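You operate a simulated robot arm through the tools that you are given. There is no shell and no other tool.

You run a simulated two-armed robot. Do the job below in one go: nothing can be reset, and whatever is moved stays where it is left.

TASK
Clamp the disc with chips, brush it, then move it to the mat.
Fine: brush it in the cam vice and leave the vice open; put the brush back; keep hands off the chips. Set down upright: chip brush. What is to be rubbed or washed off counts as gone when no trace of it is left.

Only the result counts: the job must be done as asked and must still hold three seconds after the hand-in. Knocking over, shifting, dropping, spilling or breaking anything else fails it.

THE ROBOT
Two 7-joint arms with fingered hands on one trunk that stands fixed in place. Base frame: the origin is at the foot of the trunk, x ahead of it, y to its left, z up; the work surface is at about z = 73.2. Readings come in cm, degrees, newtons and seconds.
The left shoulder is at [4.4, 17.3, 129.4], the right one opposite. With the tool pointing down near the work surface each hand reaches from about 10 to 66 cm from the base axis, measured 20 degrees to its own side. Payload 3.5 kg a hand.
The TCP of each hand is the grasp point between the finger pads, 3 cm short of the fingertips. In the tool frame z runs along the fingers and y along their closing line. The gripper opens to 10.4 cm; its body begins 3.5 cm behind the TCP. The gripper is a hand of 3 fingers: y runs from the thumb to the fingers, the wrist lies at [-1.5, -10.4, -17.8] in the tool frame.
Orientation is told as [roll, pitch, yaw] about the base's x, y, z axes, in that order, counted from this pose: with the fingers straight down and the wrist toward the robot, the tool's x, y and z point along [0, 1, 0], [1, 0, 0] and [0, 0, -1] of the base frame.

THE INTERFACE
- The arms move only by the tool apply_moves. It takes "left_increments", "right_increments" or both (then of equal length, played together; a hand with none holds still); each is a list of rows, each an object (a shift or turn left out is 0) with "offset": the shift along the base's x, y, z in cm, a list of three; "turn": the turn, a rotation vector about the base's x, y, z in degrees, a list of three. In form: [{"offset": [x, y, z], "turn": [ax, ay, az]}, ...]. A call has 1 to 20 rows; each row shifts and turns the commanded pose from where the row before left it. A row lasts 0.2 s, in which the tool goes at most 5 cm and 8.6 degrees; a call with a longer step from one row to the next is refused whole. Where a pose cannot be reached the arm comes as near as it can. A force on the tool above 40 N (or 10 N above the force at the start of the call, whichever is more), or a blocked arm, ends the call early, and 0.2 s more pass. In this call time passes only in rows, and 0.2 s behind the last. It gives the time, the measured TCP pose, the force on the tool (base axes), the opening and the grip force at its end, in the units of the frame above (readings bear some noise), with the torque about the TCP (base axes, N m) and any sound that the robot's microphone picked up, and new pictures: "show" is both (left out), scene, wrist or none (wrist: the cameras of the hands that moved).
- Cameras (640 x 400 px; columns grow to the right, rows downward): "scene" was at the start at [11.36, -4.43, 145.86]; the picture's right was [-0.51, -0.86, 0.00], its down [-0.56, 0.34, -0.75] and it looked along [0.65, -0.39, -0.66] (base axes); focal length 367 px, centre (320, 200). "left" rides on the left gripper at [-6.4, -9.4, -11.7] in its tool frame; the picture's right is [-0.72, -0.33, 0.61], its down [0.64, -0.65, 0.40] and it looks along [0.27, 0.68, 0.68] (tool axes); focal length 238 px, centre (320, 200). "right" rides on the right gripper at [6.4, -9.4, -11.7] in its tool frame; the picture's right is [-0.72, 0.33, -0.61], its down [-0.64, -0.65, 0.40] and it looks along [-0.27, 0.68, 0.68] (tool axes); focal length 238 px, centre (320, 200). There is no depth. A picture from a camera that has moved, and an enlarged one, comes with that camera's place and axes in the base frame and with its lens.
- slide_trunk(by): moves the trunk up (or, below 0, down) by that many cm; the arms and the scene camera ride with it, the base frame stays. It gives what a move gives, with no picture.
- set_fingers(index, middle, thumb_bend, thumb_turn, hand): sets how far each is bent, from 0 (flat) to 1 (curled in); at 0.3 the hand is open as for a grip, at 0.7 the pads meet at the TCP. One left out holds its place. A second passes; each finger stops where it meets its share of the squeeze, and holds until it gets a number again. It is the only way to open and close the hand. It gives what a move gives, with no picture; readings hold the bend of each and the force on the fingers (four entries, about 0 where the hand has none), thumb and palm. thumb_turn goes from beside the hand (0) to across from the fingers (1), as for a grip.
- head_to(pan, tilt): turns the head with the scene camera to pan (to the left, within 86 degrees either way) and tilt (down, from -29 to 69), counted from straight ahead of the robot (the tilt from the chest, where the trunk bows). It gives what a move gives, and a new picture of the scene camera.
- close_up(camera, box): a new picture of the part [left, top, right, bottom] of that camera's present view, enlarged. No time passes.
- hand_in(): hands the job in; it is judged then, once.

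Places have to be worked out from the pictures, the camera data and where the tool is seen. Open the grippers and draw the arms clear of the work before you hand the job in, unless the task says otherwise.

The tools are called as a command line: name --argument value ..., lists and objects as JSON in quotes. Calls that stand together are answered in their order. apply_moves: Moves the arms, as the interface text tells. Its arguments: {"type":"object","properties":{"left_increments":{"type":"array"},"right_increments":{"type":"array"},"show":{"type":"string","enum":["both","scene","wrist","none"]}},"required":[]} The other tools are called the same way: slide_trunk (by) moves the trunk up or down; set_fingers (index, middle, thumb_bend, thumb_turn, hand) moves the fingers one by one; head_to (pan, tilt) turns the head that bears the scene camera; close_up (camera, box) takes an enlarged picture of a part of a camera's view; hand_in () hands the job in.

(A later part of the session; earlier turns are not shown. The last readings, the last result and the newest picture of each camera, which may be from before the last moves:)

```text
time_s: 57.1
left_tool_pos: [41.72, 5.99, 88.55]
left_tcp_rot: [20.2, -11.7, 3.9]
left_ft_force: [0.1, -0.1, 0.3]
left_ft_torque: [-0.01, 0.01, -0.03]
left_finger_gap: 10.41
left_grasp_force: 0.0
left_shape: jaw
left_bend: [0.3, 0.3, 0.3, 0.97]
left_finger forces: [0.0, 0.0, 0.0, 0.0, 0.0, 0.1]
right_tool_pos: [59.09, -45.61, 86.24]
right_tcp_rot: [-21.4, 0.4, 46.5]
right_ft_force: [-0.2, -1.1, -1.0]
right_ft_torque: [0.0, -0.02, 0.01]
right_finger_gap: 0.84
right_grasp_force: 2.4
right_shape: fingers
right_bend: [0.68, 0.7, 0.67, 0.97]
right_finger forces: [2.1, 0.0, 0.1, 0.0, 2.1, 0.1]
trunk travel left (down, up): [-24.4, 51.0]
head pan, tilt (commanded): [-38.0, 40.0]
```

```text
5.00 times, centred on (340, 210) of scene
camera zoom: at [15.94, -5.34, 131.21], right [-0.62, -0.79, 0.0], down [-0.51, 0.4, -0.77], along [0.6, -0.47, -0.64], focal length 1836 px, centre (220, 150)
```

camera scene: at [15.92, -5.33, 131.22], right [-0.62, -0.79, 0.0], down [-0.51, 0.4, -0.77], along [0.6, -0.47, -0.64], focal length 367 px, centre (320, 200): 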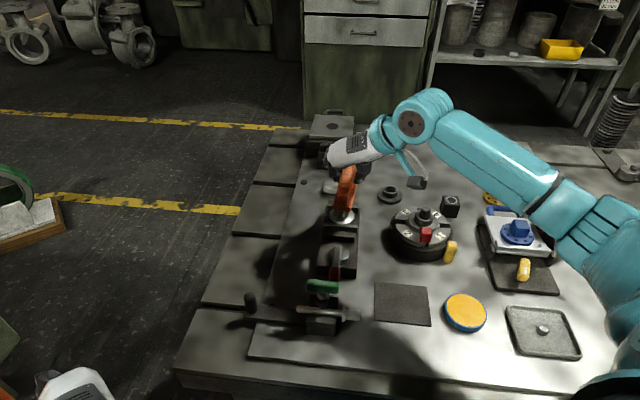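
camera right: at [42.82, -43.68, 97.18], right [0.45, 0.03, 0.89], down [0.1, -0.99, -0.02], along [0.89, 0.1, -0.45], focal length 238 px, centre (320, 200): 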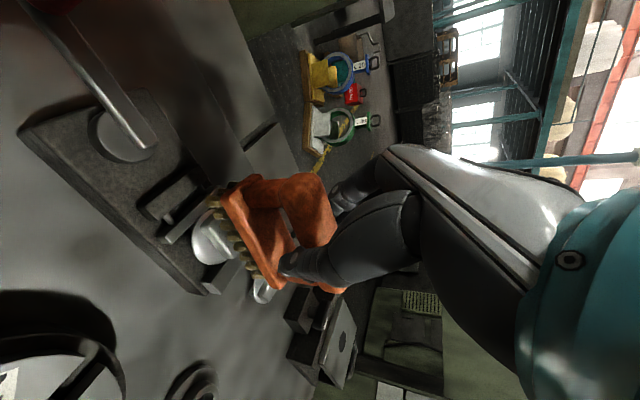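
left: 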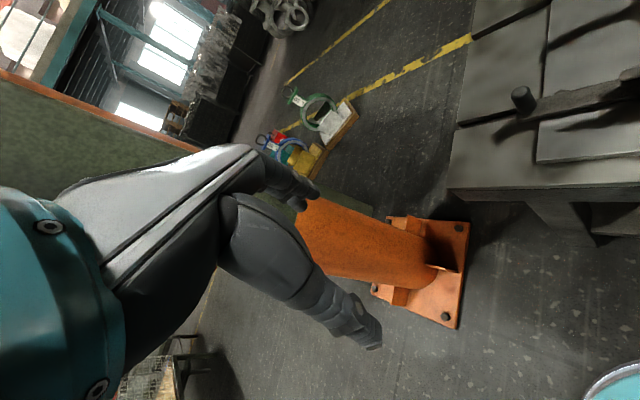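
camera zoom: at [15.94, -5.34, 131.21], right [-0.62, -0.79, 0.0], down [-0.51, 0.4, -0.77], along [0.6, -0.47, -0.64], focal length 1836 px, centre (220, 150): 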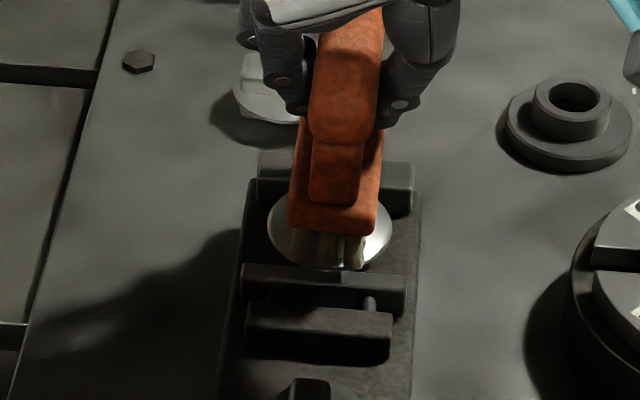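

The brush now covers the far half of the bar and is just above it. I'll press down and stroke again.

apply_moves --right_increments '[{"offset": [0, 0, -0.2]}, {"offset": [0, 0, -0.2]}, {"offset": [0.72, -0.69, 0]}, {"offset": [-0.72, 0.69, 0]}, {"offset": [-0.72, 0.69, 0]}, {"offset": [0.72, -0.69, 0]}, {"offset": [0.72, -0.69, 0]}, {"offset": [-0.72, 0.69, 0]}, {"offset": [-0.72, 0.69, 0]}, {"offset": [0.72, -0.69, -0.05]}, {"offset": [0.72, -0.69, 0]}, {"offset": [-0.72, 0.69, 0]}, {"offset": [-0.72, 0.69, 0]}, {"offset": [0.72, -0.69, 0]}, {"offset": [0.72, -0.69, 0]}, {"offset": [-0.72, 0.69, 0]}, {"offset": [-0.72, 0.69, 0]}, {"offset": [0.72, -0.69, 0]}]' --show "none"

close_up --camera "right" --box '[180, 160, 300, 300]'

close_up --camera "scene" --box '[300, 170, 380, 250]'

```text
time_s: 60.9
left_tool_pos: [41.62, 6.11, 88.53]
left_tcp_rot: [20.2, -11.7, 4.0]
left_ft_force: [0.3, -0.4, 0.1]
left_ft_torque: [0.0, 0.02, 0.02]
left_finger_gap: 10.41
left_grasp_force: 0.1
left_shape: jaw
left_bend: [0.3, 0.3, 0.3, 0.97]
left_finger forces: [0.0, 0.1, 0.0, 0.0, 0.0, 0.1]
right_tool_pos: [59.11, -45.54, 85.86]
right_tcp_rot: [-21.4, 0.5, 46.5]
right_ft_force: [-1.8, 2.9, 8.8]
right_ft_torque: [0.01, 0.07, -0.01]
right_finger_gap: 0.69
right_grasp_force: 6.7
right_shape: fingers
right_bend: [0.68, 0.7, 0.67, 0.98]
right_finger forces: [6.7, 0.0, 0.0, 0.0, 6.4, 0.0]
trunk travel left (down, up): [-24.4, 51.0]
head pan, tilt (commanded): [-38.0, 40.0]
```

```text
2.86 times, centred on (240, 230) of right
camera zoom: at [45.11, -45.32, 94.53], right [0.55, -0.07, 0.83], down [0.09, -0.99, -0.14], along [0.83, 0.15, -0.54], focal length 681 px, centre (549, 114)
```

zoom: 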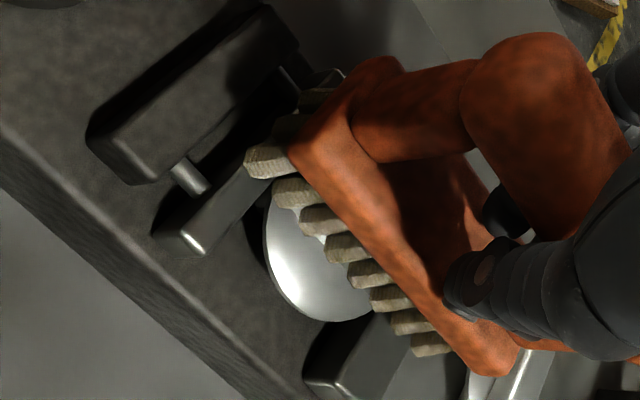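

```text
5.00 times, centred on (340, 210) of scene
camera zoom: at [15.84, -5.25, 131.23], right [-0.62, -0.79, 0.0], down [-0.51, 0.4, -0.77], along [0.6, -0.47, -0.64], focal length 1836 px, centre (220, 150)
```

zoom: 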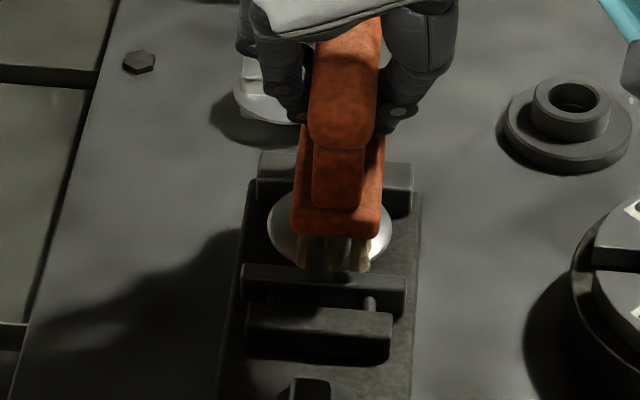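

Contact has grown to about 10 N, so the handle is now bracing against the hand. I'll lift and check.

apply_moves --right_increments '[{"offset": [0, 0, 2]}, {"offset": [2, 2.1, 1.2]}, {"offset": [2, 2.1, 0]}]' --show "none"

close_up --camera "scene" --box '[330, 200, 362, 224]'

close_up --camera "right" --box '[100, 160, 300, 340]'

close_up --camera "right" --box '[150, 270, 230, 340]'

```text
time_s: 61.7
left_tool_pos: [41.69, 5.98, 88.45]
left_tcp_rot: [20.2, -11.6, 4.1]
left_ft_force: [-0.2, -0.1, -0.3]
left_ft_torque: [0.01, 0.0, 0.02]
left_finger_gap: 10.38
left_grasp_force: 0.1
left_shape: jaw
left_bend: [0.3, 0.3, 0.3, 0.97]
left_finger forces: [0.0, 0.1, 0.0, 0.1, 0.0, 0.0]
right_tool_pos: [63.19, -41.25, 88.84]
right_tcp_rot: [-21.4, 0.5, 46.4]
right_ft_force: [0.6, 0.8, -1.3]
right_ft_torque: [-0.01, -0.04, 0.0]
right_finger_gap: 0.83
right_grasp_force: 1.5
right_shape: fingers
right_bend: [0.68, 0.7, 0.67, 0.97]
right_finger forces: [1.9, 0.0, 0.0, 0.0, 1.8, 0.1]
trunk travel left (down, up): [-24.4, 51.0]
head pan, tilt (commanded): [-38.0, 40.0]
```

```text
16.00 times, centred on (346, 212) of scene
camera zoom: at [15.96, -5.3, 131.21], right [-0.62, -0.79, 0.0], down [-0.51, 0.4, -0.77], along [0.6, -0.47, -0.64], focal length 5876 px, centre (-96, 8)
```

zoom: 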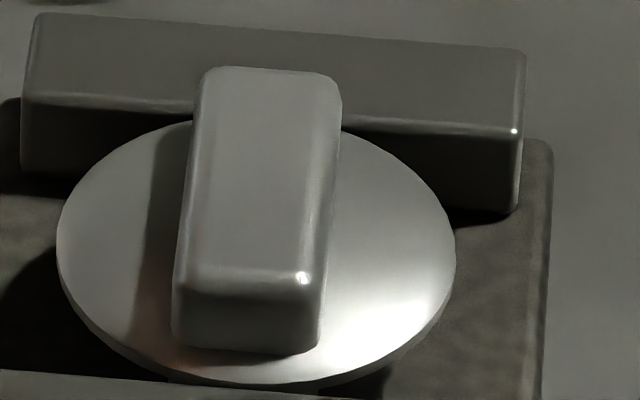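

```text
2.22 times, centred on (200, 250) of right
camera zoom: at [49.2, -41.11, 97.55], right [0.55, -0.07, 0.83], down [0.09, -0.99, -0.14], along [0.83, 0.15, -0.54], focal length 530 px, centre (587, 89)
```

zoom: 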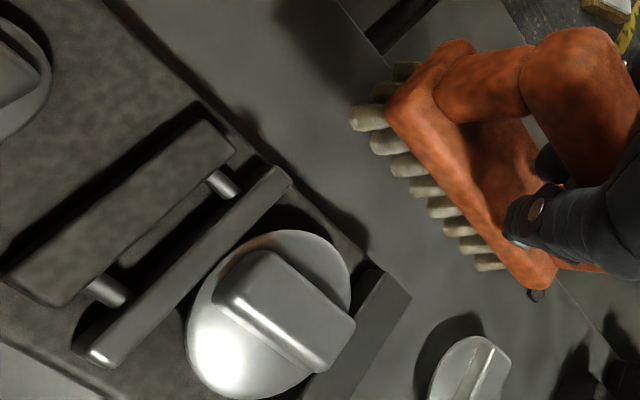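

```text
5.71 times, centred on (190, 305) of right
camera zoom: at [49.2, -41.11, 97.55], right [0.55, -0.07, 0.83], down [0.09, -0.99, -0.14], along [0.83, 0.15, -0.54], focal length 1362 px, centre (1063, -400)
```

zoom: 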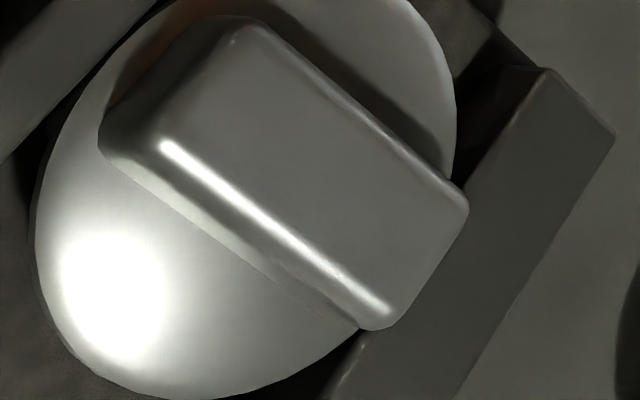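

The bar is completely clean, with no trace left in either view. Now I'll return the brush: first a look at how it sits in the hand.

close_up --camera "scene" --box '[270, 130, 370, 230]'

close_up --camera "right" --box '[200, 120, 400, 320]'

```text
4.00 times, centred on (320, 180) of scene
camera zoom: at [15.96, -5.3, 131.21], right [-0.62, -0.79, 0.0], down [-0.51, 0.4, -0.77], along [0.6, -0.47, -0.64], focal length 1469 px, centre (320, 280)
```

zoom: 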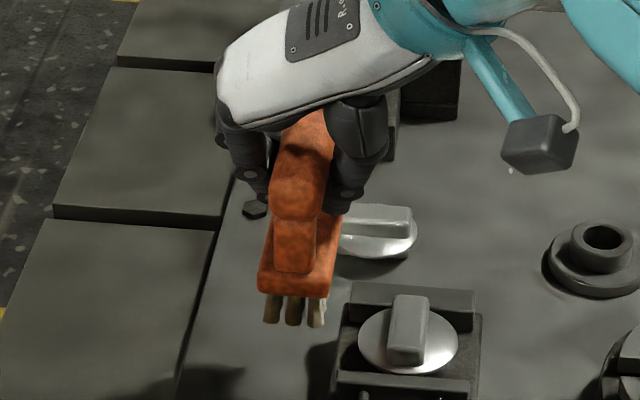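

```text
2.00 times, centred on (300, 220) of right
camera zoom: at [49.2, -41.11, 97.55], right [0.55, -0.07, 0.83], down [0.09, -0.99, -0.14], along [0.83, 0.15, -0.54], focal length 477 px, centre (360, 160)
```

zoom: 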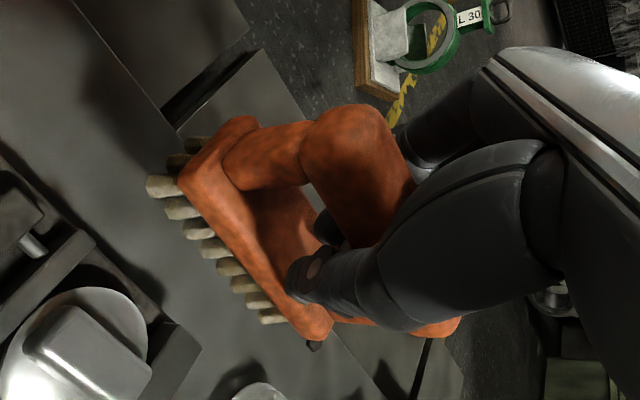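

The brush sits level in the hand, its near end about 4.0 cm behind the TCP. To put it back on its original spot, with the near end at [65.0,-36.9], the TCP must be at about [67.85,-39.75]; I'll move above it and lower partway.

apply_moves --right_increments '[{"offset": [2.35, 0.75, 0]}, {"offset": [2.3, 0.75, 0]}, {"offset": [0, 0, -3]}, {"offset": [0, 0, -3]}]' --show "none"

close_up --camera "scene" --box '[260, 165, 340, 245]'

close_up --camera "right" --box '[200, 120, 400, 320]'

```text
time_s: 62.7
left_tool_pos: [41.66, 5.98, 88.5]
left_tcp_rot: [20.3, -11.5, 3.9]
left_ft_force: [1.0, -0.3, 0.3]
left_ft_torque: [0.01, -0.01, 0.03]
left_finger_gap: 10.4
left_grasp_force: 0.0
left_shape: jaw
left_bend: [0.3, 0.3, 0.3, 0.97]
left_finger forces: [0.0, 0.0, 0.0, 0.0, 0.0, 0.0]
right_tool_pos: [67.78, -39.79, 82.99]
right_tcp_rot: [-21.4, 0.4, 46.4]
right_ft_force: [0.2, 0.5, -1.1]
right_ft_torque: [0.0, -0.01, 0.01]
right_finger_gap: 0.83
right_grasp_force: 1.5
right_shape: fingers
right_bend: [0.68, 0.7, 0.67, 0.97]
right_finger forces: [2.0, 0.0, 0.1, 0.0, 1.8, 0.0]
trunk travel left (down, up): [-24.4, 51.0]
head pan, tilt (commanded): [-38.0, 40.0]
```

```text
5.00 times, centred on (300, 205) of scene
camera zoom: at [15.97, -5.33, 131.21], right [-0.62, -0.79, 0.0], down [-0.51, 0.4, -0.77], along [0.6, -0.47, -0.64], focal length 1836 px, centre (420, 175)
```

zoom: 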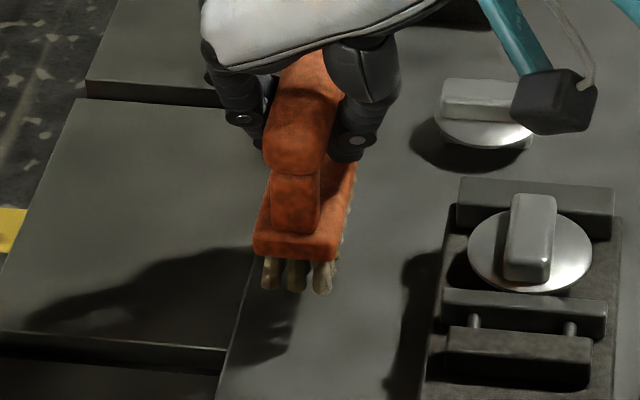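

```text
2.00 times, centred on (300, 220) of right
camera zoom: at [53.81, -39.65, 91.62], right [0.55, -0.07, 0.83], down [0.09, -0.99, -0.14], along [0.83, 0.15, -0.54], focal length 477 px, centre (360, 160)
```

zoom: 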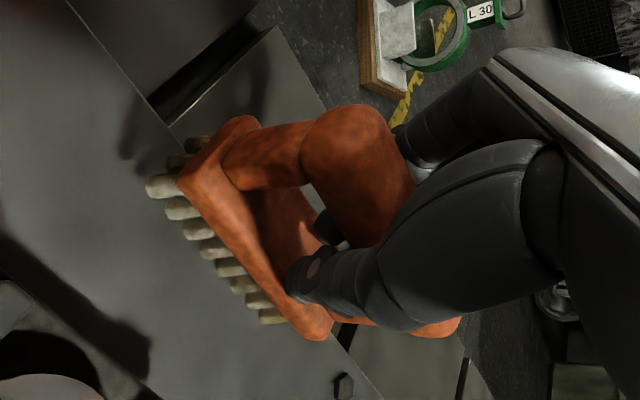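

The brush projects exactly onto its original footprint. I'll lower slowly to the bench.

apply_moves --right_increments '[{"offset": [0, 0, -1.2]}, {"offset": [0, 0, -1.0]}, {"offset": [0, 0, -0.3]}]' --show "none"

close_up --camera "scene" --box '[260, 165, 340, 245]'

```text
time_s: 63.5
left_tool_pos: [41.68, 5.94, 88.5]
left_tcp_rot: [20.1, -11.7, 3.9]
left_ft_force: [0.6, 0.4, -0.1]
left_ft_torque: [-0.03, 0.04, 0.02]
left_finger_gap: 10.39
left_grasp_force: 0.2
left_shape: jaw
left_bend: [0.3, 0.3, 0.3, 0.97]
left_finger forces: [0.0, 0.0, 0.1, 0.1, 0.0, 0.1]
right_tool_pos: [67.71, -39.68, 80.45]
right_tcp_rot: [-21.4, 0.4, 46.4]
right_ft_force: [0.6, -0.3, -0.7]
right_ft_torque: [-0.02, -0.02, -0.02]
right_finger_gap: 0.82
right_grasp_force: 1.6
right_shape: fingers
right_bend: [0.68, 0.7, 0.67, 0.97]
right_finger forces: [1.9, 0.0, 0.0, 0.1, 1.7, 0.0]
trunk travel left (down, up): [-24.4, 51.0]
head pan, tilt (commanded): [-38.0, 40.0]
```

```text
5.00 times, centred on (300, 205) of scene
camera zoom: at [15.94, -5.33, 131.21], right [-0.62, -0.79, 0.0], down [-0.51, 0.4, -0.77], along [0.6, -0.47, -0.64], focal length 1836 px, centre (420, 175)
```

zoom: 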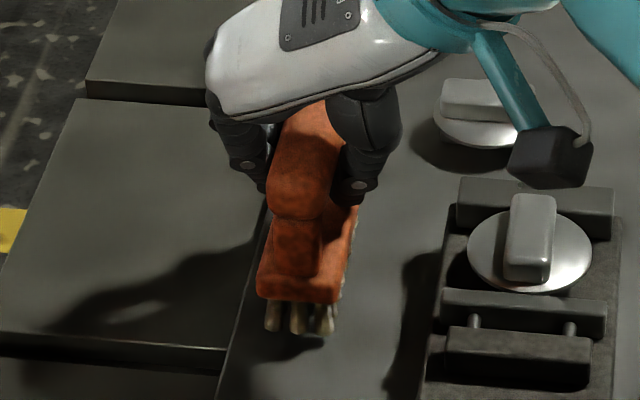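

The brush now nearly coincides with its original picture. I'll make the last small steps down to contact.

apply_moves --right_increments '[{"offset": [0, 0, -0.2]}, {"offset": [0, 0, -0.2]}]' --show "none"

close_up --camera "scene" --box '[260, 165, 340, 245]'

close_up --camera "right" --box '[200, 120, 400, 320]'

```text
time_s: 64.1
left_tool_pos: [41.63, 6.0, 88.52]
left_tcp_rot: [20.1, -11.7, 4.0]
left_ft_force: [0.7, 0.0, 0.7]
left_ft_torque: [0.01, -0.02, 0.01]
left_finger_gap: 10.39
left_grasp_force: 0.0
left_shape: jaw
left_bend: [0.3, 0.3, 0.3, 0.97]
left_finger forces: [0.0, 0.0, 0.0, 0.1, 0.1, 0.0]
right_tool_pos: [67.72, -39.82, 80.09]
right_tcp_rot: [-21.4, 0.4, 46.5]
right_ft_force: [-0.1, 0.1, -1.2]
right_ft_torque: [-0.02, 0.01, 0.0]
right_finger_gap: 0.8
right_grasp_force: 1.9
right_shape: fingers
right_bend: [0.68, 0.7, 0.67, 0.97]
right_finger forces: [2.0, 0.1, 0.0, 0.0, 1.8, 0.1]
trunk travel left (down, up): [-24.4, 51.0]
head pan, tilt (commanded): [-38.0, 40.0]
```

```text
5.00 times, centred on (300, 205) of scene
camera zoom: at [15.95, -5.33, 131.21], right [-0.62, -0.79, 0.0], down [-0.51, 0.4, -0.77], along [0.6, -0.47, -0.64], focal length 1836 px, centre (420, 175)
```

zoom: 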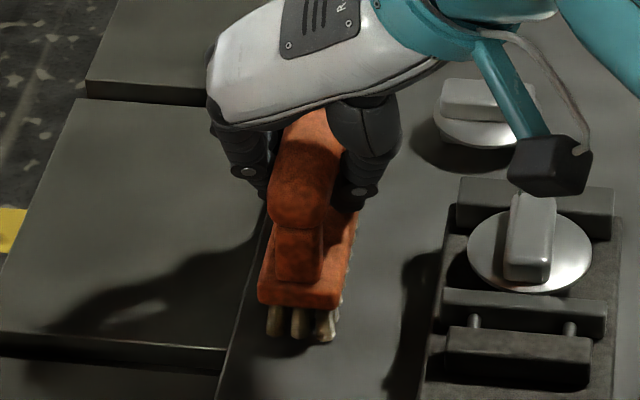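

```text
2.00 times, centred on (300, 220) of right
camera zoom: at [53.81, -39.67, 88.75], right [0.55, -0.07, 0.83], down [0.09, -0.99, -0.14], along [0.83, 0.15, -0.54], focal length 477 px, centre (360, 160)
```

zoom: 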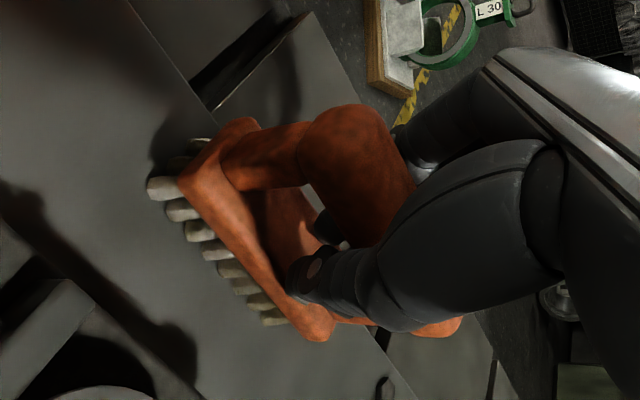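

There is no contact yet, though the bristles are within a few millimetres of the bench. I'll lower another 0.3 cm.

apply_moves --right_increments '[{"offset": [0.1, -0.1, -0.15]}, {"offset": [0.1, -0.1, -0.15]}]' --show "none"

```text
time_s: 64.7
left_tool_pos: [41.65, 6.09, 88.51]
left_tcp_rot: [20.2, -11.7, 4.0]
left_ft_force: [0.1, -0.1, -0.2]
left_ft_torque: [0.02, 0.02, -0.02]
left_finger_gap: 10.4
left_grasp_force: 0.1
left_shape: jaw
left_bend: [0.3, 0.3, 0.3, 0.97]
left_finger forces: [0.0, 0.0, 0.0, 0.1, 0.0, 0.0]
right_tool_pos: [68.09, -39.81, 79.88]
right_tcp_rot: [-21.5, 0.3, 46.5]
right_ft_force: [-0.9, 0.7, 1.6]
right_ft_torque: [0.0, 0.0, -0.01]
right_finger_gap: 0.82
right_grasp_force: 2.5
right_shape: fingers
right_bend: [0.68, 0.7, 0.67, 0.97]
right_finger forces: [3.0, 0.1, 0.1, 0.1, 1.9, 0.0]
trunk travel left (down, up): [-24.4, 51.0]
head pan, tilt (commanded): [-38.0, 40.0]
```

The bristles now bear on the bench at about 2.8 N. I'll open the fingers in stages and watch that the brush stays upright.

set_fingers --hand "right" --index 0.63 --middle 0.63 --thumb_bend 0.62

close_up --camera "scene" --box '[260, 165, 340, 245]'

close_up --camera "right" --box '[200, 120, 400, 320]'

```text
time_s: 65.7
left_tool_pos: [41.61, 6.17, 88.54]
left_tcp_rot: [20.2, -11.7, 4.0]
left_ft_force: [0.4, -0.2, -0.2]
left_ft_torque: [-0.01, 0.0, -0.02]
left_finger_gap: 10.39
left_grasp_force: 0.0
left_shape: jaw
left_bend: [0.3, 0.3, 0.3, 0.97]
left_finger forces: [0.0, 0.0, 0.0, 0.0, 0.1, 0.0]
right_tool_pos: [67.99, -40.04, 79.89]
right_tcp_rot: [-21.5, 0.3, 46.5]
right_ft_force: [-0.4, -1.2, 7.3]
right_ft_torque: [0.02, -0.08, 0.0]
right_finger_gap: 1.64
right_grasp_force: 3.5
right_shape: fingers
right_bend: [0.65, 0.63, 0.62, 0.97]
right_finger forces: [7.0, 0.1, 0.0, 0.1, 0.0, 0.0]
trunk travel left (down, up): [-24.4, 51.0]
head pan, tilt (commanded): [-38.0, 40.0]
```

```text
5.00 times, centred on (300, 205) of scene
camera zoom: at [15.86, -5.29, 131.23], right [-0.62, -0.79, 0.0], down [-0.51, 0.4, -0.77], along [0.6, -0.47, -0.64], focal length 1836 px, centre (420, 175)
```

zoom: 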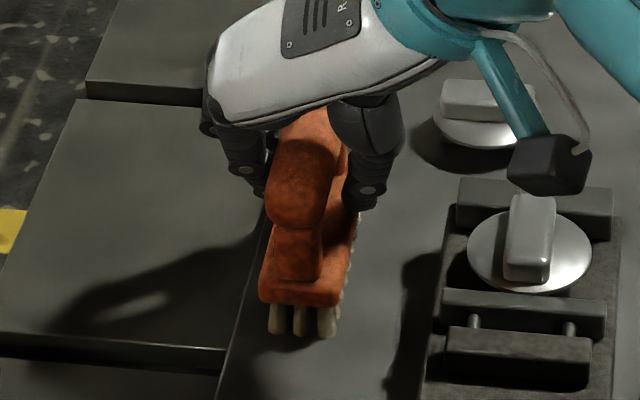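

```text
2.00 times, centred on (300, 220) of right
camera zoom: at [54.0, -39.85, 88.58], right [0.55, -0.07, 0.83], down [0.09, -0.99, -0.14], along [0.83, 0.15, -0.54], focal length 477 px, centre (360, 160)
```

zoom: 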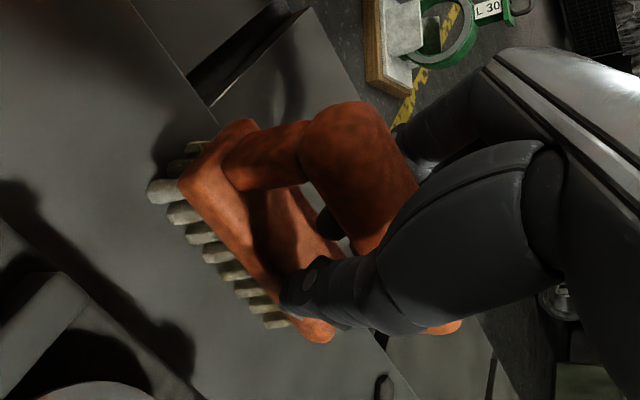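

The index fingertip is pushing on the block, showing 7 N. I'll raise the hand 0.5 cm and open further.

apply_moves --right_increments '[{"offset": [0, 0, 0.25]}, {"offset": [0, 0, 0.25]}]' --show "none"

set_fingers --hand "right" --index 0.58 --middle 0.58 --thumb_bend 0.57

close_up --camera "scene" --box '[260, 165, 340, 245]'

close_up --camera "right" --box '[200, 120, 400, 320]'

```text
time_s: 66.3
left_tool_pos: [41.7, 6.03, 88.54]
left_tcp_rot: [20.2, -11.6, 4.0]
left_ft_force: [0.2, -0.3, -1.0]
left_ft_torque: [0.03, 0.0, 0.01]
left_finger_gap: 10.37
left_grasp_force: 0.1
left_shape: jaw
left_bend: [0.3, 0.3, 0.3, 0.97]
left_finger forces: [0.0, 0.0, 0.0, 0.0, 0.0, 0.1]
right_tool_pos: [67.87, -39.97, 80.22]
right_tcp_rot: [-21.4, 0.4, 46.4]
right_ft_force: [1.0, 0.1, -0.2]
right_ft_torque: [0.04, -0.01, -0.01]
right_finger_gap: 1.93
right_grasp_force: 0.1
right_shape: fingers
right_bend: [0.63, 0.63, 0.62, 0.97]
right_finger forces: [0.0, 0.0, 0.1, 0.1, 0.0, 0.1]
trunk travel left (down, up): [-24.4, 51.0]
head pan, tilt (commanded): [-38.0, 40.0]
```

```text
time_s: 67.3
left_tool_pos: [41.74, 6.07, 88.51]
left_tcp_rot: [20.2, -11.7, 4.0]
left_ft_force: [1.0, 0.3, 0.4]
left_ft_torque: [-0.02, 0.02, 0.0]
left_finger_gap: 10.4
left_grasp_force: 0.0
left_shape: jaw
left_bend: [0.3, 0.3, 0.3, 0.97]
left_finger forces: [0.0, 0.0, 0.0, 0.0, 0.0, 0.0]
right_tool_pos: [67.98, -39.95, 80.46]
right_tcp_rot: [-21.3, 0.4, 46.4]
right_ft_force: [0.5, 0.2, -0.5]
right_ft_torque: [0.0, -0.01, 0.02]
right_finger_gap: 3.45
right_grasp_force: 0.1
right_shape: fingers
right_bend: [0.57, 0.57, 0.56, 0.97]
right_finger forces: [0.0, 0.1, 0.0, 0.0, 0.0, 0.0]
trunk travel left (down, up): [-24.4, 51.0]
head pan, tilt (commanded): [-38.0, 40.0]
```

```text
5.00 times, centred on (300, 205) of scene
camera zoom: at [15.93, -5.32, 131.21], right [-0.62, -0.79, 0.0], down [-0.51, 0.4, -0.77], along [0.6, -0.47, -0.64], focal length 1836 px, centre (420, 175)
```

zoom: 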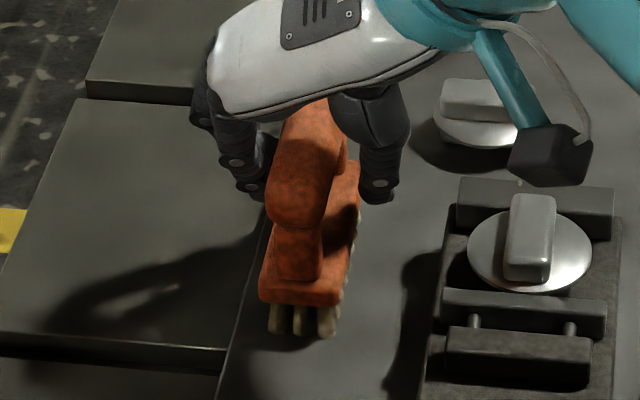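

```text
2.00 times, centred on (300, 220) of right
camera zoom: at [54.02, -39.86, 88.99], right [0.55, -0.07, 0.83], down [0.09, -0.99, -0.14], along [0.83, 0.15, -0.54], focal length 477 px, centre (360, 160)
```

zoom: 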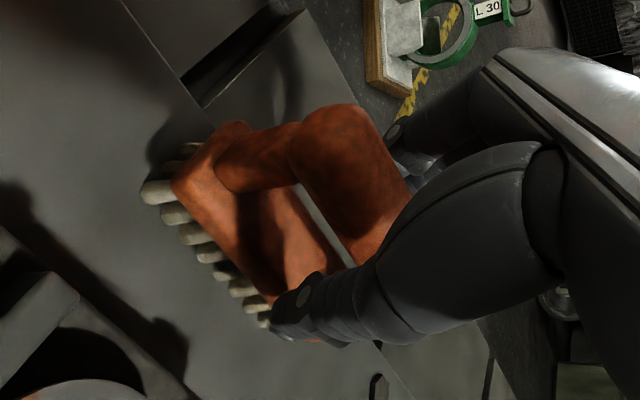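

The brush stands upright on its original footprint and the fingers are free. I'll open wider and lift straight up.

set_fingers --hand "right" --index 0.5 --middle 0.5 --thumb_bend 0.5

apply_moves --right_increments '[{"offset": [0, 0, 1]}, {"offset": [0, 0, 2]}, {"offset": [0, 0, 3]}, {"offset": [0, 0, 3]}, {"offset": [-1.5, -2, 2]}]' --show "both"

close_up --camera "scene" --box '[260, 165, 340, 245]'

```text
time_s: 68.3
left_tool_pos: [41.65, 6.0, 88.52]
left_tcp_rot: [20.2, -11.6, 4.0]
left_ft_force: [0.1, -0.8, -0.1]
left_ft_torque: [0.0, 0.0, -0.03]
left_finger_gap: 10.38
left_grasp_force: 0.0
left_shape: jaw
left_bend: [0.3, 0.3, 0.3, 0.97]
left_finger forces: [0.2, 0.0, 0.0, 0.0, 0.0, 0.0]
right_tool_pos: [67.91, -40.0, 80.36]
right_tcp_rot: [-21.4, 0.4, 46.4]
right_ft_force: [0.3, -0.4, -0.1]
right_ft_torque: [0.0, 0.0, -0.01]
right_finger_gap: 5.14
right_grasp_force: 0.0
right_shape: fingers
right_bend: [0.5, 0.5, 0.5, 0.97]
right_finger forces: [0.0, 0.1, 0.0, 0.0, 0.0, 0.0]
trunk travel left (down, up): [-24.4, 51.0]
head pan, tilt (commanded): [-38.0, 40.0]
```

```text
time_s: 69.5
left_tool_pos: [41.53, 6.01, 88.68]
left_tcp_rot: [20.2, -11.6, 4.0]
left_ft_force: [-0.2, -0.1, 0.5]
left_ft_torque: [0.01, 0.0, 0.01]
left_finger_gap: 10.41
left_grasp_force: 0.0
left_shape: jaw
left_bend: [0.3, 0.3, 0.3, 0.97]
left_finger forces: [0.0, 0.0, 0.0, 0.0, 0.1, 0.0]
right_tool_pos: [66.49, -42.0, 91.44]
right_tcp_rot: [-21.4, 0.5, 46.5]
right_ft_force: [0.5, 0.3, 0.5]
right_ft_torque: [0.02, -0.04, 0.01]
right_finger_gap: 5.16
right_grasp_force: 0.2
right_shape: fingers
right_bend: [0.5, 0.5, 0.5, 0.97]
right_finger forces: [0.1, 0.0, 0.0, 0.0, 0.0, 0.0]
trunk travel left (down, up): [-24.4, 51.0]
head pan, tilt (commanded): [-38.0, 40.0]
camera scene: at [15.91, -5.32, 131.22], right [-0.62, -0.79, 0.0], down [-0.51, 0.4, -0.77], along [0.6, -0.47, -0.64], focal length 367 px, centre (320, 200)
camera right: at [52.51, -41.8, 100.04], right [0.55, -0.07, 0.83], down [0.09, -0.99, -0.14], along [0.83, 0.15, -0.54], focal length 238 px, centre (320, 200)
```

scene: 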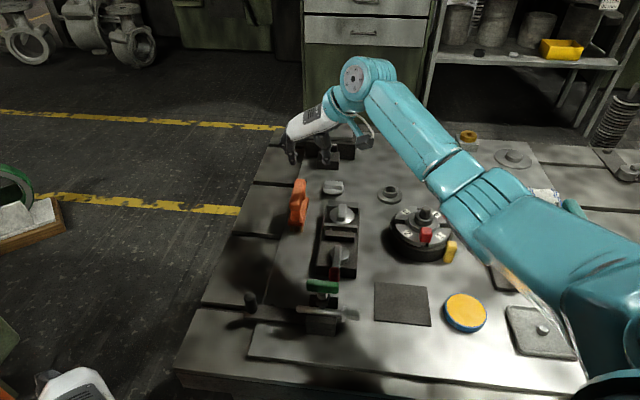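
right: 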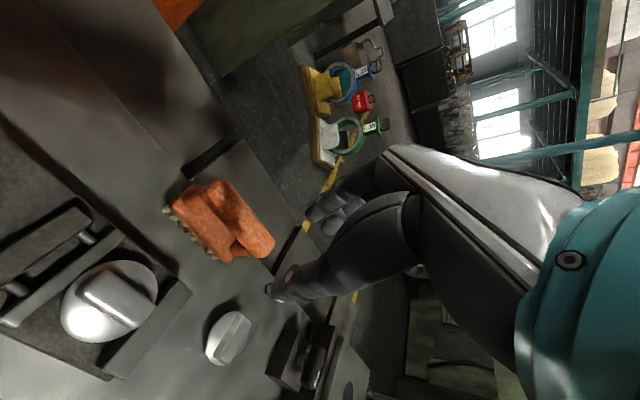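

```text
5.00 times, centred on (300, 205) of scene
camera zoom: at [15.91, -5.32, 131.22], right [-0.62, -0.79, 0.0], down [-0.51, 0.4, -0.77], along [0.6, -0.47, -0.64], focal length 1836 px, centre (420, 175)
```

zoom: 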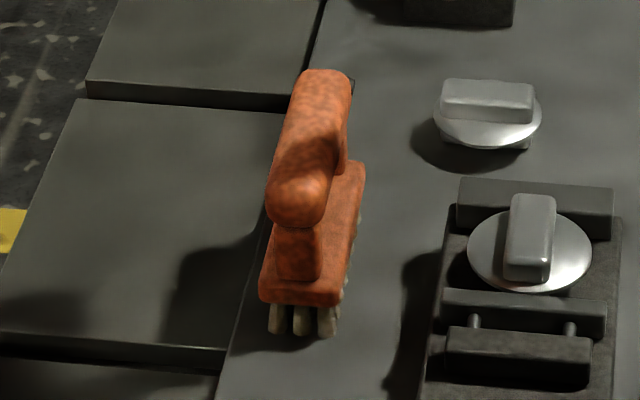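

The brush is back exactly as it was, upright. Next is opening the vice: I'll level the hand and return above the red knob, near [45.5,-32.3,82].

apply_moves --right_increments '[{"offset": [-3, 0, 2], "turn": [4.92, 5.17, 0]}, {"offset": [-3.5, 1.5, 1.5], "turn": [4.92, 5.17, 0]}, {"offset": [-3.5, 1.8, 1], "turn": [4.92, 5.17, 0]}, {"offset": [-3.6, 2, 0], "turn": [0, 0, 2.5]}, {"offset": [-3.6, 2, 0]}, {"offset": [-3.3, 2, 0]}]' --show "both"

close_up --camera "scene" --box '[290, 210, 390, 310]'

close_up --camera "right" --box '[180, 150, 420, 350]'

```text
time_s: 70.9
left_tool_pos: [41.63, 6.05, 88.58]
left_tcp_rot: [20.2, -11.8, 3.9]
left_ft_force: [-0.7, -0.5, -0.4]
left_ft_torque: [-0.02, 0.02, -0.02]
left_finger_gap: 10.41
left_grasp_force: 0.0
left_shape: jaw
left_bend: [0.3, 0.3, 0.3, 0.97]
left_finger forces: [0.0, 0.1, 0.1, 0.1, 0.0, 0.0]
right_tool_pos: [45.87, -32.67, 95.89]
right_tcp_rot: [-0.1, 0.3, 49.1]
right_ft_force: [0.8, -0.2, 0.3]
right_ft_torque: [0.02, -0.02, 0.02]
right_finger_gap: 5.15
right_grasp_force: 0.1
right_shape: fingers
right_bend: [0.5, 0.5, 0.5, 0.97]
right_finger forces: [0.1, 0.0, 0.0, 0.0, 0.2, 0.1]
trunk travel left (down, up): [-24.4, 51.0]
head pan, tilt (commanded): [-38.0, 40.0]
camera scene: at [15.9, -5.31, 131.22], right [-0.62, -0.79, 0.0], down [-0.51, 0.4, -0.77], along [0.6, -0.47, -0.64], focal length 367 px, centre (320, 200)
camera right: at [34.8, -35.64, 107.66], right [0.76, -0.22, 0.61], down [0.05, -0.91, -0.4], along [0.65, 0.34, -0.68], focal length 238 px, centre (320, 200)
```

scene: 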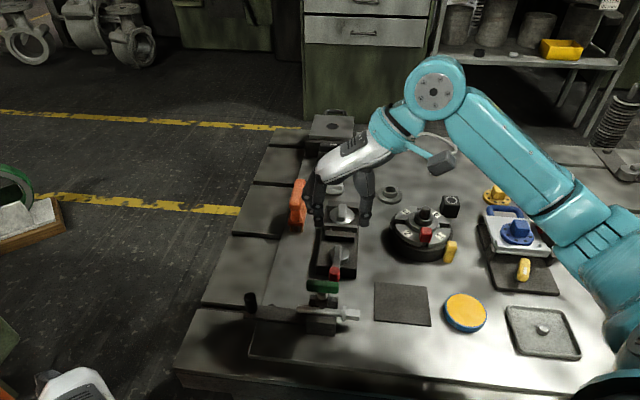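
right: 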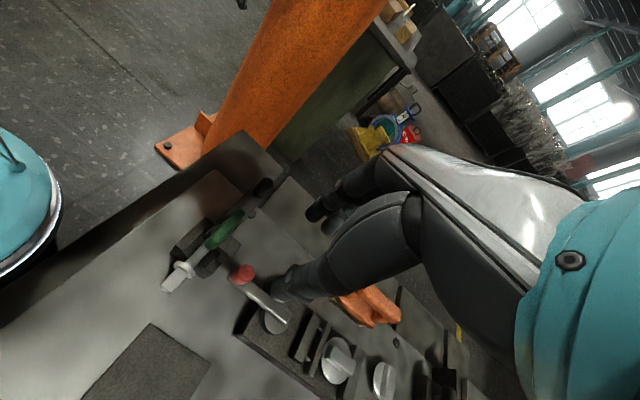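

```text
4.00 times, centred on (340, 260) of scene
camera zoom: at [15.9, -5.31, 131.22], right [-0.62, -0.79, 0.0], down [-0.51, 0.4, -0.77], along [0.6, -0.47, -0.64], focal length 1469 px, centre (240, -40)
```

zoom: 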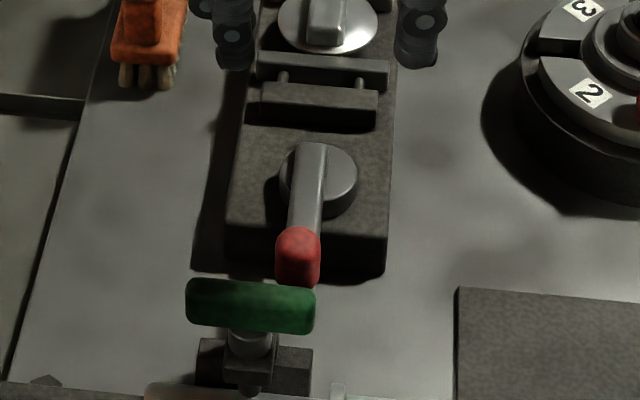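

```text
2.00 times, centred on (300, 250) of right
camera zoom: at [34.8, -35.64, 107.66], right [0.76, -0.22, 0.61], down [0.05, -0.91, -0.4], along [0.65, 0.34, -0.68], focal length 477 px, centre (360, 100)
```

zoom: 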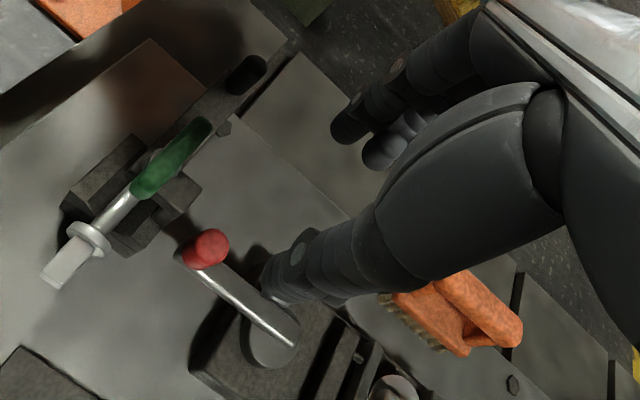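

The knob is at [46.0,-32.25,82] and the hand sits right above it. I'll shift 0.5 cm toward the pivot, to stay clear of the green handle, and lower.

apply_moves --right_increments '[{"offset": [0.4, -0.35, -3.5]}, {"offset": [0, 0, -3.5]}, {"offset": [0, 0, -3]}, {"offset": [0, 0, -2.5]}, {"offset": [0, 0, -1.3]}]' --show "none"

close_up --camera "scene" --box '[290, 210, 390, 310]'

close_up --camera "right" --box '[180, 150, 420, 350]'

```text
time_s: 72.1
left_tool_pos: [41.57, 6.0, 88.49]
left_tcp_rot: [20.2, -11.7, 4.0]
left_ft_force: [0.1, 0.3, -0.5]
left_ft_torque: [0.01, 0.0, 0.0]
left_finger_gap: 10.38
left_grasp_force: 0.1
left_shape: jaw
left_bend: [0.3, 0.3, 0.3, 0.97]
left_finger forces: [0.0, 0.1, 0.1, 0.1, 0.0, 0.0]
right_tool_pos: [46.29, -33.0, 81.92]
right_tcp_rot: [0.0, 0.2, 49.1]
right_ft_force: [0.2, 0.0, 0.2]
right_ft_torque: [0.01, -0.03, 0.0]
right_finger_gap: 5.16
right_grasp_force: 0.1
right_shape: fingers
right_bend: [0.5, 0.5, 0.5, 0.97]
right_finger forces: [0.0, 0.0, 0.1, 0.1, 0.0, 0.0]
trunk travel left (down, up): [-24.4, 51.0]
head pan, tilt (commanded): [-38.0, 40.0]
```

```text
4.00 times, centred on (340, 260) of scene
camera zoom: at [15.93, -5.32, 131.21], right [-0.62, -0.79, 0.0], down [-0.51, 0.4, -0.77], along [0.6, -0.47, -0.64], focal length 1469 px, centre (240, -40)
```

zoom: 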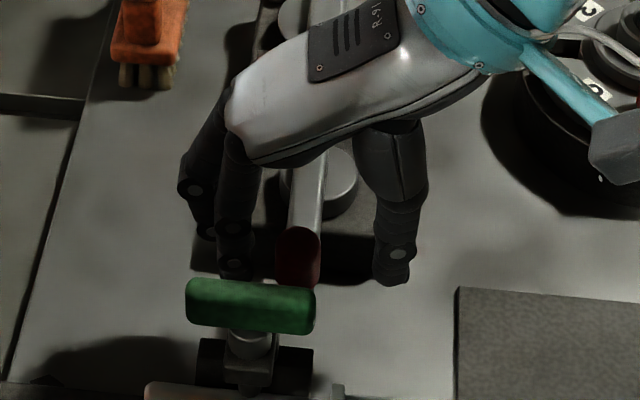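

```text
2.00 times, centred on (300, 250) of right
camera zoom: at [35.28, -36.05, 93.77], right [0.76, -0.22, 0.61], down [0.06, -0.91, -0.4], along [0.65, 0.34, -0.68], focal length 477 px, centre (360, 100)
```

zoom: 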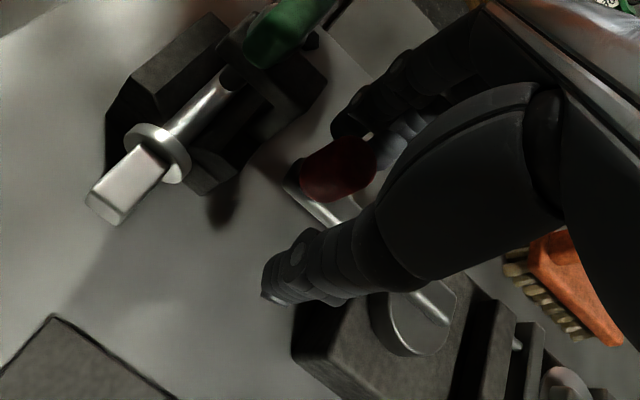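

The knob lies between thumb and fingers. I'll close the cage around it and start turning the lever back clockwise.

set_fingers --hand "right" --index 0.62 --middle 0.62 --thumb_bend 0.63

apply_moves --right_increments '[{"offset": [0.36, 0.39, 0], "turn": [0, 0, -4]}, {"offset": [0.39, 0.36, 0], "turn": [0, 0, -4]}, {"offset": [0.41, 0.33, 0], "turn": [0, 0, -4]}]' --show "none"

close_up --camera "scene" --box '[290, 210, 390, 310]'

close_up --camera "right" --box '[180, 150, 420, 350]'

```text
time_s: 73.1
left_tool_pos: [41.65, 5.93, 88.45]
left_tcp_rot: [20.2, -11.6, 4.0]
left_ft_force: [-0.1, 0.3, 0.0]
left_ft_torque: [0.0, 0.0, 0.02]
left_finger_gap: 10.37
left_grasp_force: 0.0
left_shape: jaw
left_bend: [0.3, 0.3, 0.3, 0.97]
left_finger forces: [0.1, 0.0, 0.0, 0.1, 0.0, 0.1]
right_tool_pos: [46.35, -33.03, 82.02]
right_tcp_rot: [0.0, 0.3, 49.1]
right_ft_force: [1.4, 1.3, 0.0]
right_ft_torque: [0.07, -0.1, 0.01]
right_finger_gap: 2.48
right_grasp_force: 1.3
right_shape: fingers
right_bend: [0.59, 0.62, 0.63, 0.97]
right_finger forces: [2.7, 0.0, 0.0, 0.0, 0.0, 0.0]
trunk travel left (down, up): [-24.4, 51.0]
head pan, tilt (commanded): [-38.0, 40.0]
```

```text
time_s: 73.9
left_tool_pos: [41.7, 6.03, 88.64]
left_tcp_rot: [20.2, -11.7, 4.0]
left_ft_force: [0.2, -0.3, -0.3]
left_ft_torque: [0.0, 0.01, 0.0]
left_finger_gap: 10.39
left_grasp_force: 0.0
left_shape: jaw
left_bend: [0.3, 0.3, 0.3, 0.97]
left_finger forces: [0.0, 0.1, 0.0, 0.0, 0.1, 0.0]
right_tool_pos: [47.55, -31.89, 82.01]
right_tcp_rot: [0.0, 0.5, 37.0]
right_ft_force: [-1.2, -0.3, 0.0]
right_ft_torque: [-0.05, 0.03, 0.04]
right_finger_gap: 2.21
right_grasp_force: 1.0
right_shape: fingers
right_bend: [0.62, 0.62, 0.61, 0.97]
right_finger forces: [0.0, 0.1, 0.0, 0.0, 1.4, 0.0]
trunk travel left (down, up): [-24.4, 51.0]
head pan, tilt (commanded): [-38.0, 40.0]
```

```text
4.00 times, centred on (340, 260) of scene
camera zoom: at [15.92, -5.33, 131.21], right [-0.62, -0.79, 0.0], down [-0.51, 0.4, -0.77], along [0.6, -0.47, -0.64], focal length 1469 px, centre (240, -40)
```

zoom: 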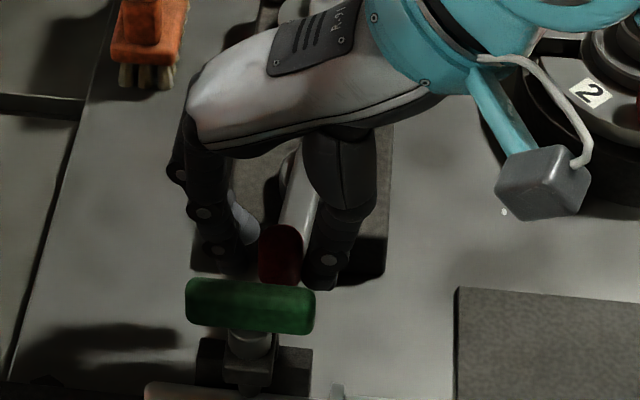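

```text
2.00 times, centred on (300, 250) of right
camera zoom: at [36.1, -32.6, 93.77], right [0.7, -0.38, 0.61], down [-0.14, -0.91, -0.4], along [0.7, 0.19, -0.68], focal length 477 px, centre (360, 100)
```

zoom: 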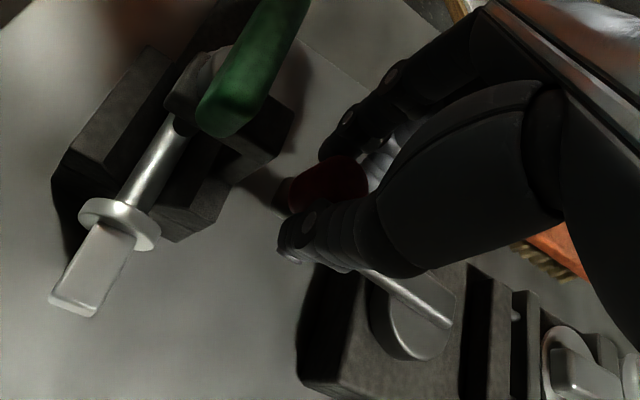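

The thumb is moving the lever with about 1.4 N. I'll continue clockwise along the arc.

apply_moves --right_increments '[{"offset": [0.43, 0.31, 0], "turn": [0, 0, -4]}, {"offset": [0.45, 0.28, 0], "turn": [0, 0, -4]}, {"offset": [0.47, 0.25, 0], "turn": [0, 0, -4]}, {"offset": [0.48, 0.22, 0], "turn": [0, 0, -4]}, {"offset": [0.5, 0.18, 0], "turn": [0, 0, -4]}]' --show "none"

close_up --camera "scene" --box '[290, 210, 390, 310]'

close_up --camera "right" --box '[180, 150, 420, 350]'

```text
time_s: 75.1
left_tool_pos: [41.67, 5.94, 88.63]
left_tcp_rot: [20.3, -11.7, 4.0]
left_ft_force: [-0.3, 0.8, -0.7]
left_ft_torque: [-0.01, 0.01, 0.02]
left_finger_gap: 10.38
left_grasp_force: 0.0
left_shape: jaw
left_bend: [0.3, 0.3, 0.3, 0.97]
left_finger forces: [0.0, 0.1, 0.0, 0.0, 0.1, 0.1]
right_tool_pos: [49.92, -30.77, 81.92]
right_tcp_rot: [0.0, 0.3, 16.9]
right_ft_force: [0.2, 0.1, -1.2]
right_ft_torque: [-0.02, 0.03, 0.0]
right_finger_gap: 2.11
right_grasp_force: 0.3
right_shape: fingers
right_bend: [0.62, 0.62, 0.62, 0.98]
right_finger forces: [0.0, 0.0, 0.1, 0.0, 0.6, 0.0]
trunk travel left (down, up): [-24.4, 51.0]
head pan, tilt (commanded): [-38.0, 40.0]
```

```text
4.00 times, centred on (340, 260) of scene
camera zoom: at [15.93, -5.32, 131.21], right [-0.62, -0.79, 0.0], down [-0.51, 0.4, -0.77], along [0.6, -0.47, -0.64], focal length 1469 px, centre (240, -40)
```

zoom: 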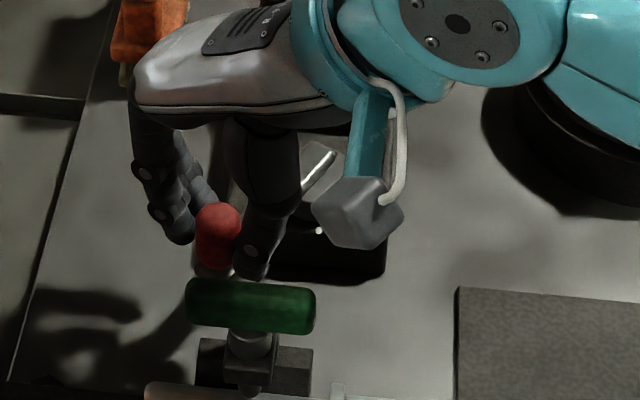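

```text
2.00 times, centred on (300, 250) of right
camera zoom: at [38.96, -27.44, 93.75], right [0.53, -0.59, 0.61], down [-0.44, -0.8, -0.4], along [0.73, -0.06, -0.68], focal length 477 px, centre (360, 100)
```

zoom: 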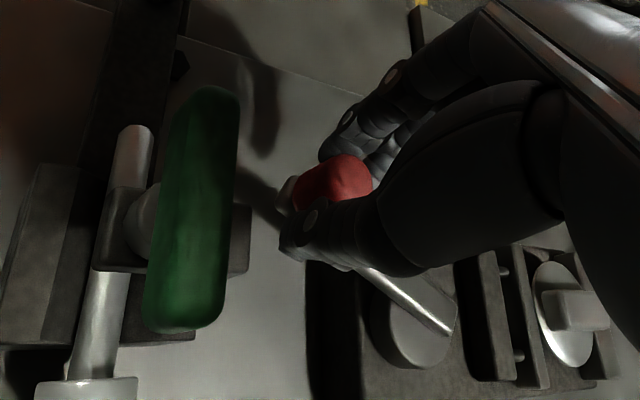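

The lever turns freely with the hand. I'll continue the arc.

apply_moves --right_increments '[{"offset": [0.51, 0.15, 0], "turn": [0, 0, -4]}, {"offset": [0.52, 0.11, 0], "turn": [0, 0, -4]}, {"offset": [0.53, 0.07, 0], "turn": [0, 0, -4]}, {"offset": [0.53, 0.04, 0], "turn": [0, 0, -4]}, {"offset": [0.53, 0, 0], "turn": [0, 0, -4]}, {"offset": [0.53, -0.04, 0], "turn": [0, 0, -4]}, {"offset": [0.53, -0.07, 0], "turn": [0, 0, -4]}]' --show "none"

close_up --camera "scene" --box '[290, 210, 390, 310]'

close_up --camera "right" --box '[180, 150, 420, 350]'

```text
time_s: 76.7
left_tool_pos: [41.61, 6.01, 88.57]
left_tcp_rot: [20.2, -11.8, 4.0]
left_ft_force: [0.2, 0.3, 0.1]
left_ft_torque: [-0.01, 0.01, 0.01]
left_finger_gap: 10.4
left_grasp_force: 0.1
left_shape: jaw
left_bend: [0.3, 0.3, 0.3, 0.97]
left_finger forces: [0.0, 0.0, 0.0, 0.0, 0.0, 0.0]
right_tool_pos: [53.54, -30.48, 81.93]
right_tcp_rot: [0.0, 0.3, -11.0]
right_ft_force: [-1.9, 0.7, -0.6]
right_ft_torque: [-0.01, 0.06, -0.03]
right_finger_gap: 2.26
right_grasp_force: 0.7
right_shape: fingers
right_bend: [0.62, 0.62, 0.61, 0.98]
right_finger forces: [0.0, 0.0, 0.0, 0.0, 1.4, 0.0]
trunk travel left (down, up): [-24.4, 51.0]
head pan, tilt (commanded): [-38.0, 40.0]
```

```text
4.00 times, centred on (340, 260) of scene
camera zoom: at [15.91, -5.32, 131.22], right [-0.62, -0.79, 0.0], down [-0.51, 0.4, -0.77], along [0.6, -0.47, -0.64], focal length 1469 px, centre (240, -40)
```

zoom: 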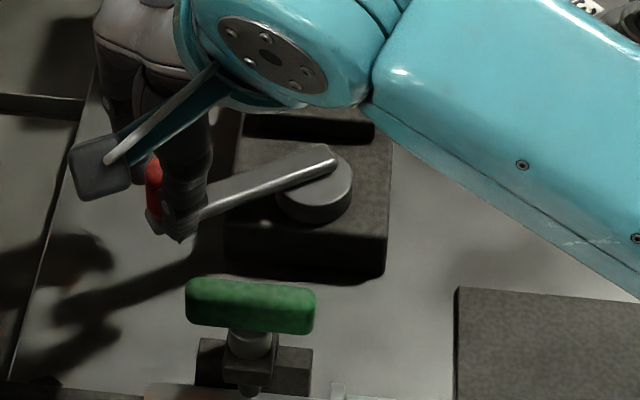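

```text
2.00 times, centred on (300, 250) of right
camera zoom: at [45.46, -22.52, 93.79], right [0.19, -0.77, 0.61], down [-0.77, -0.5, -0.4], along [0.62, -0.39, -0.68], focal length 477 px, centre (360, 100)
```

zoom: 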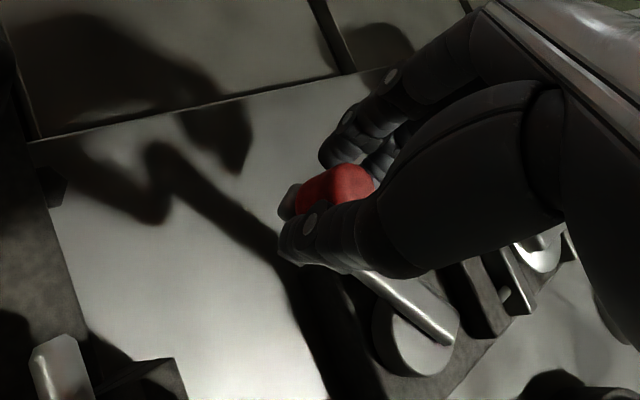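

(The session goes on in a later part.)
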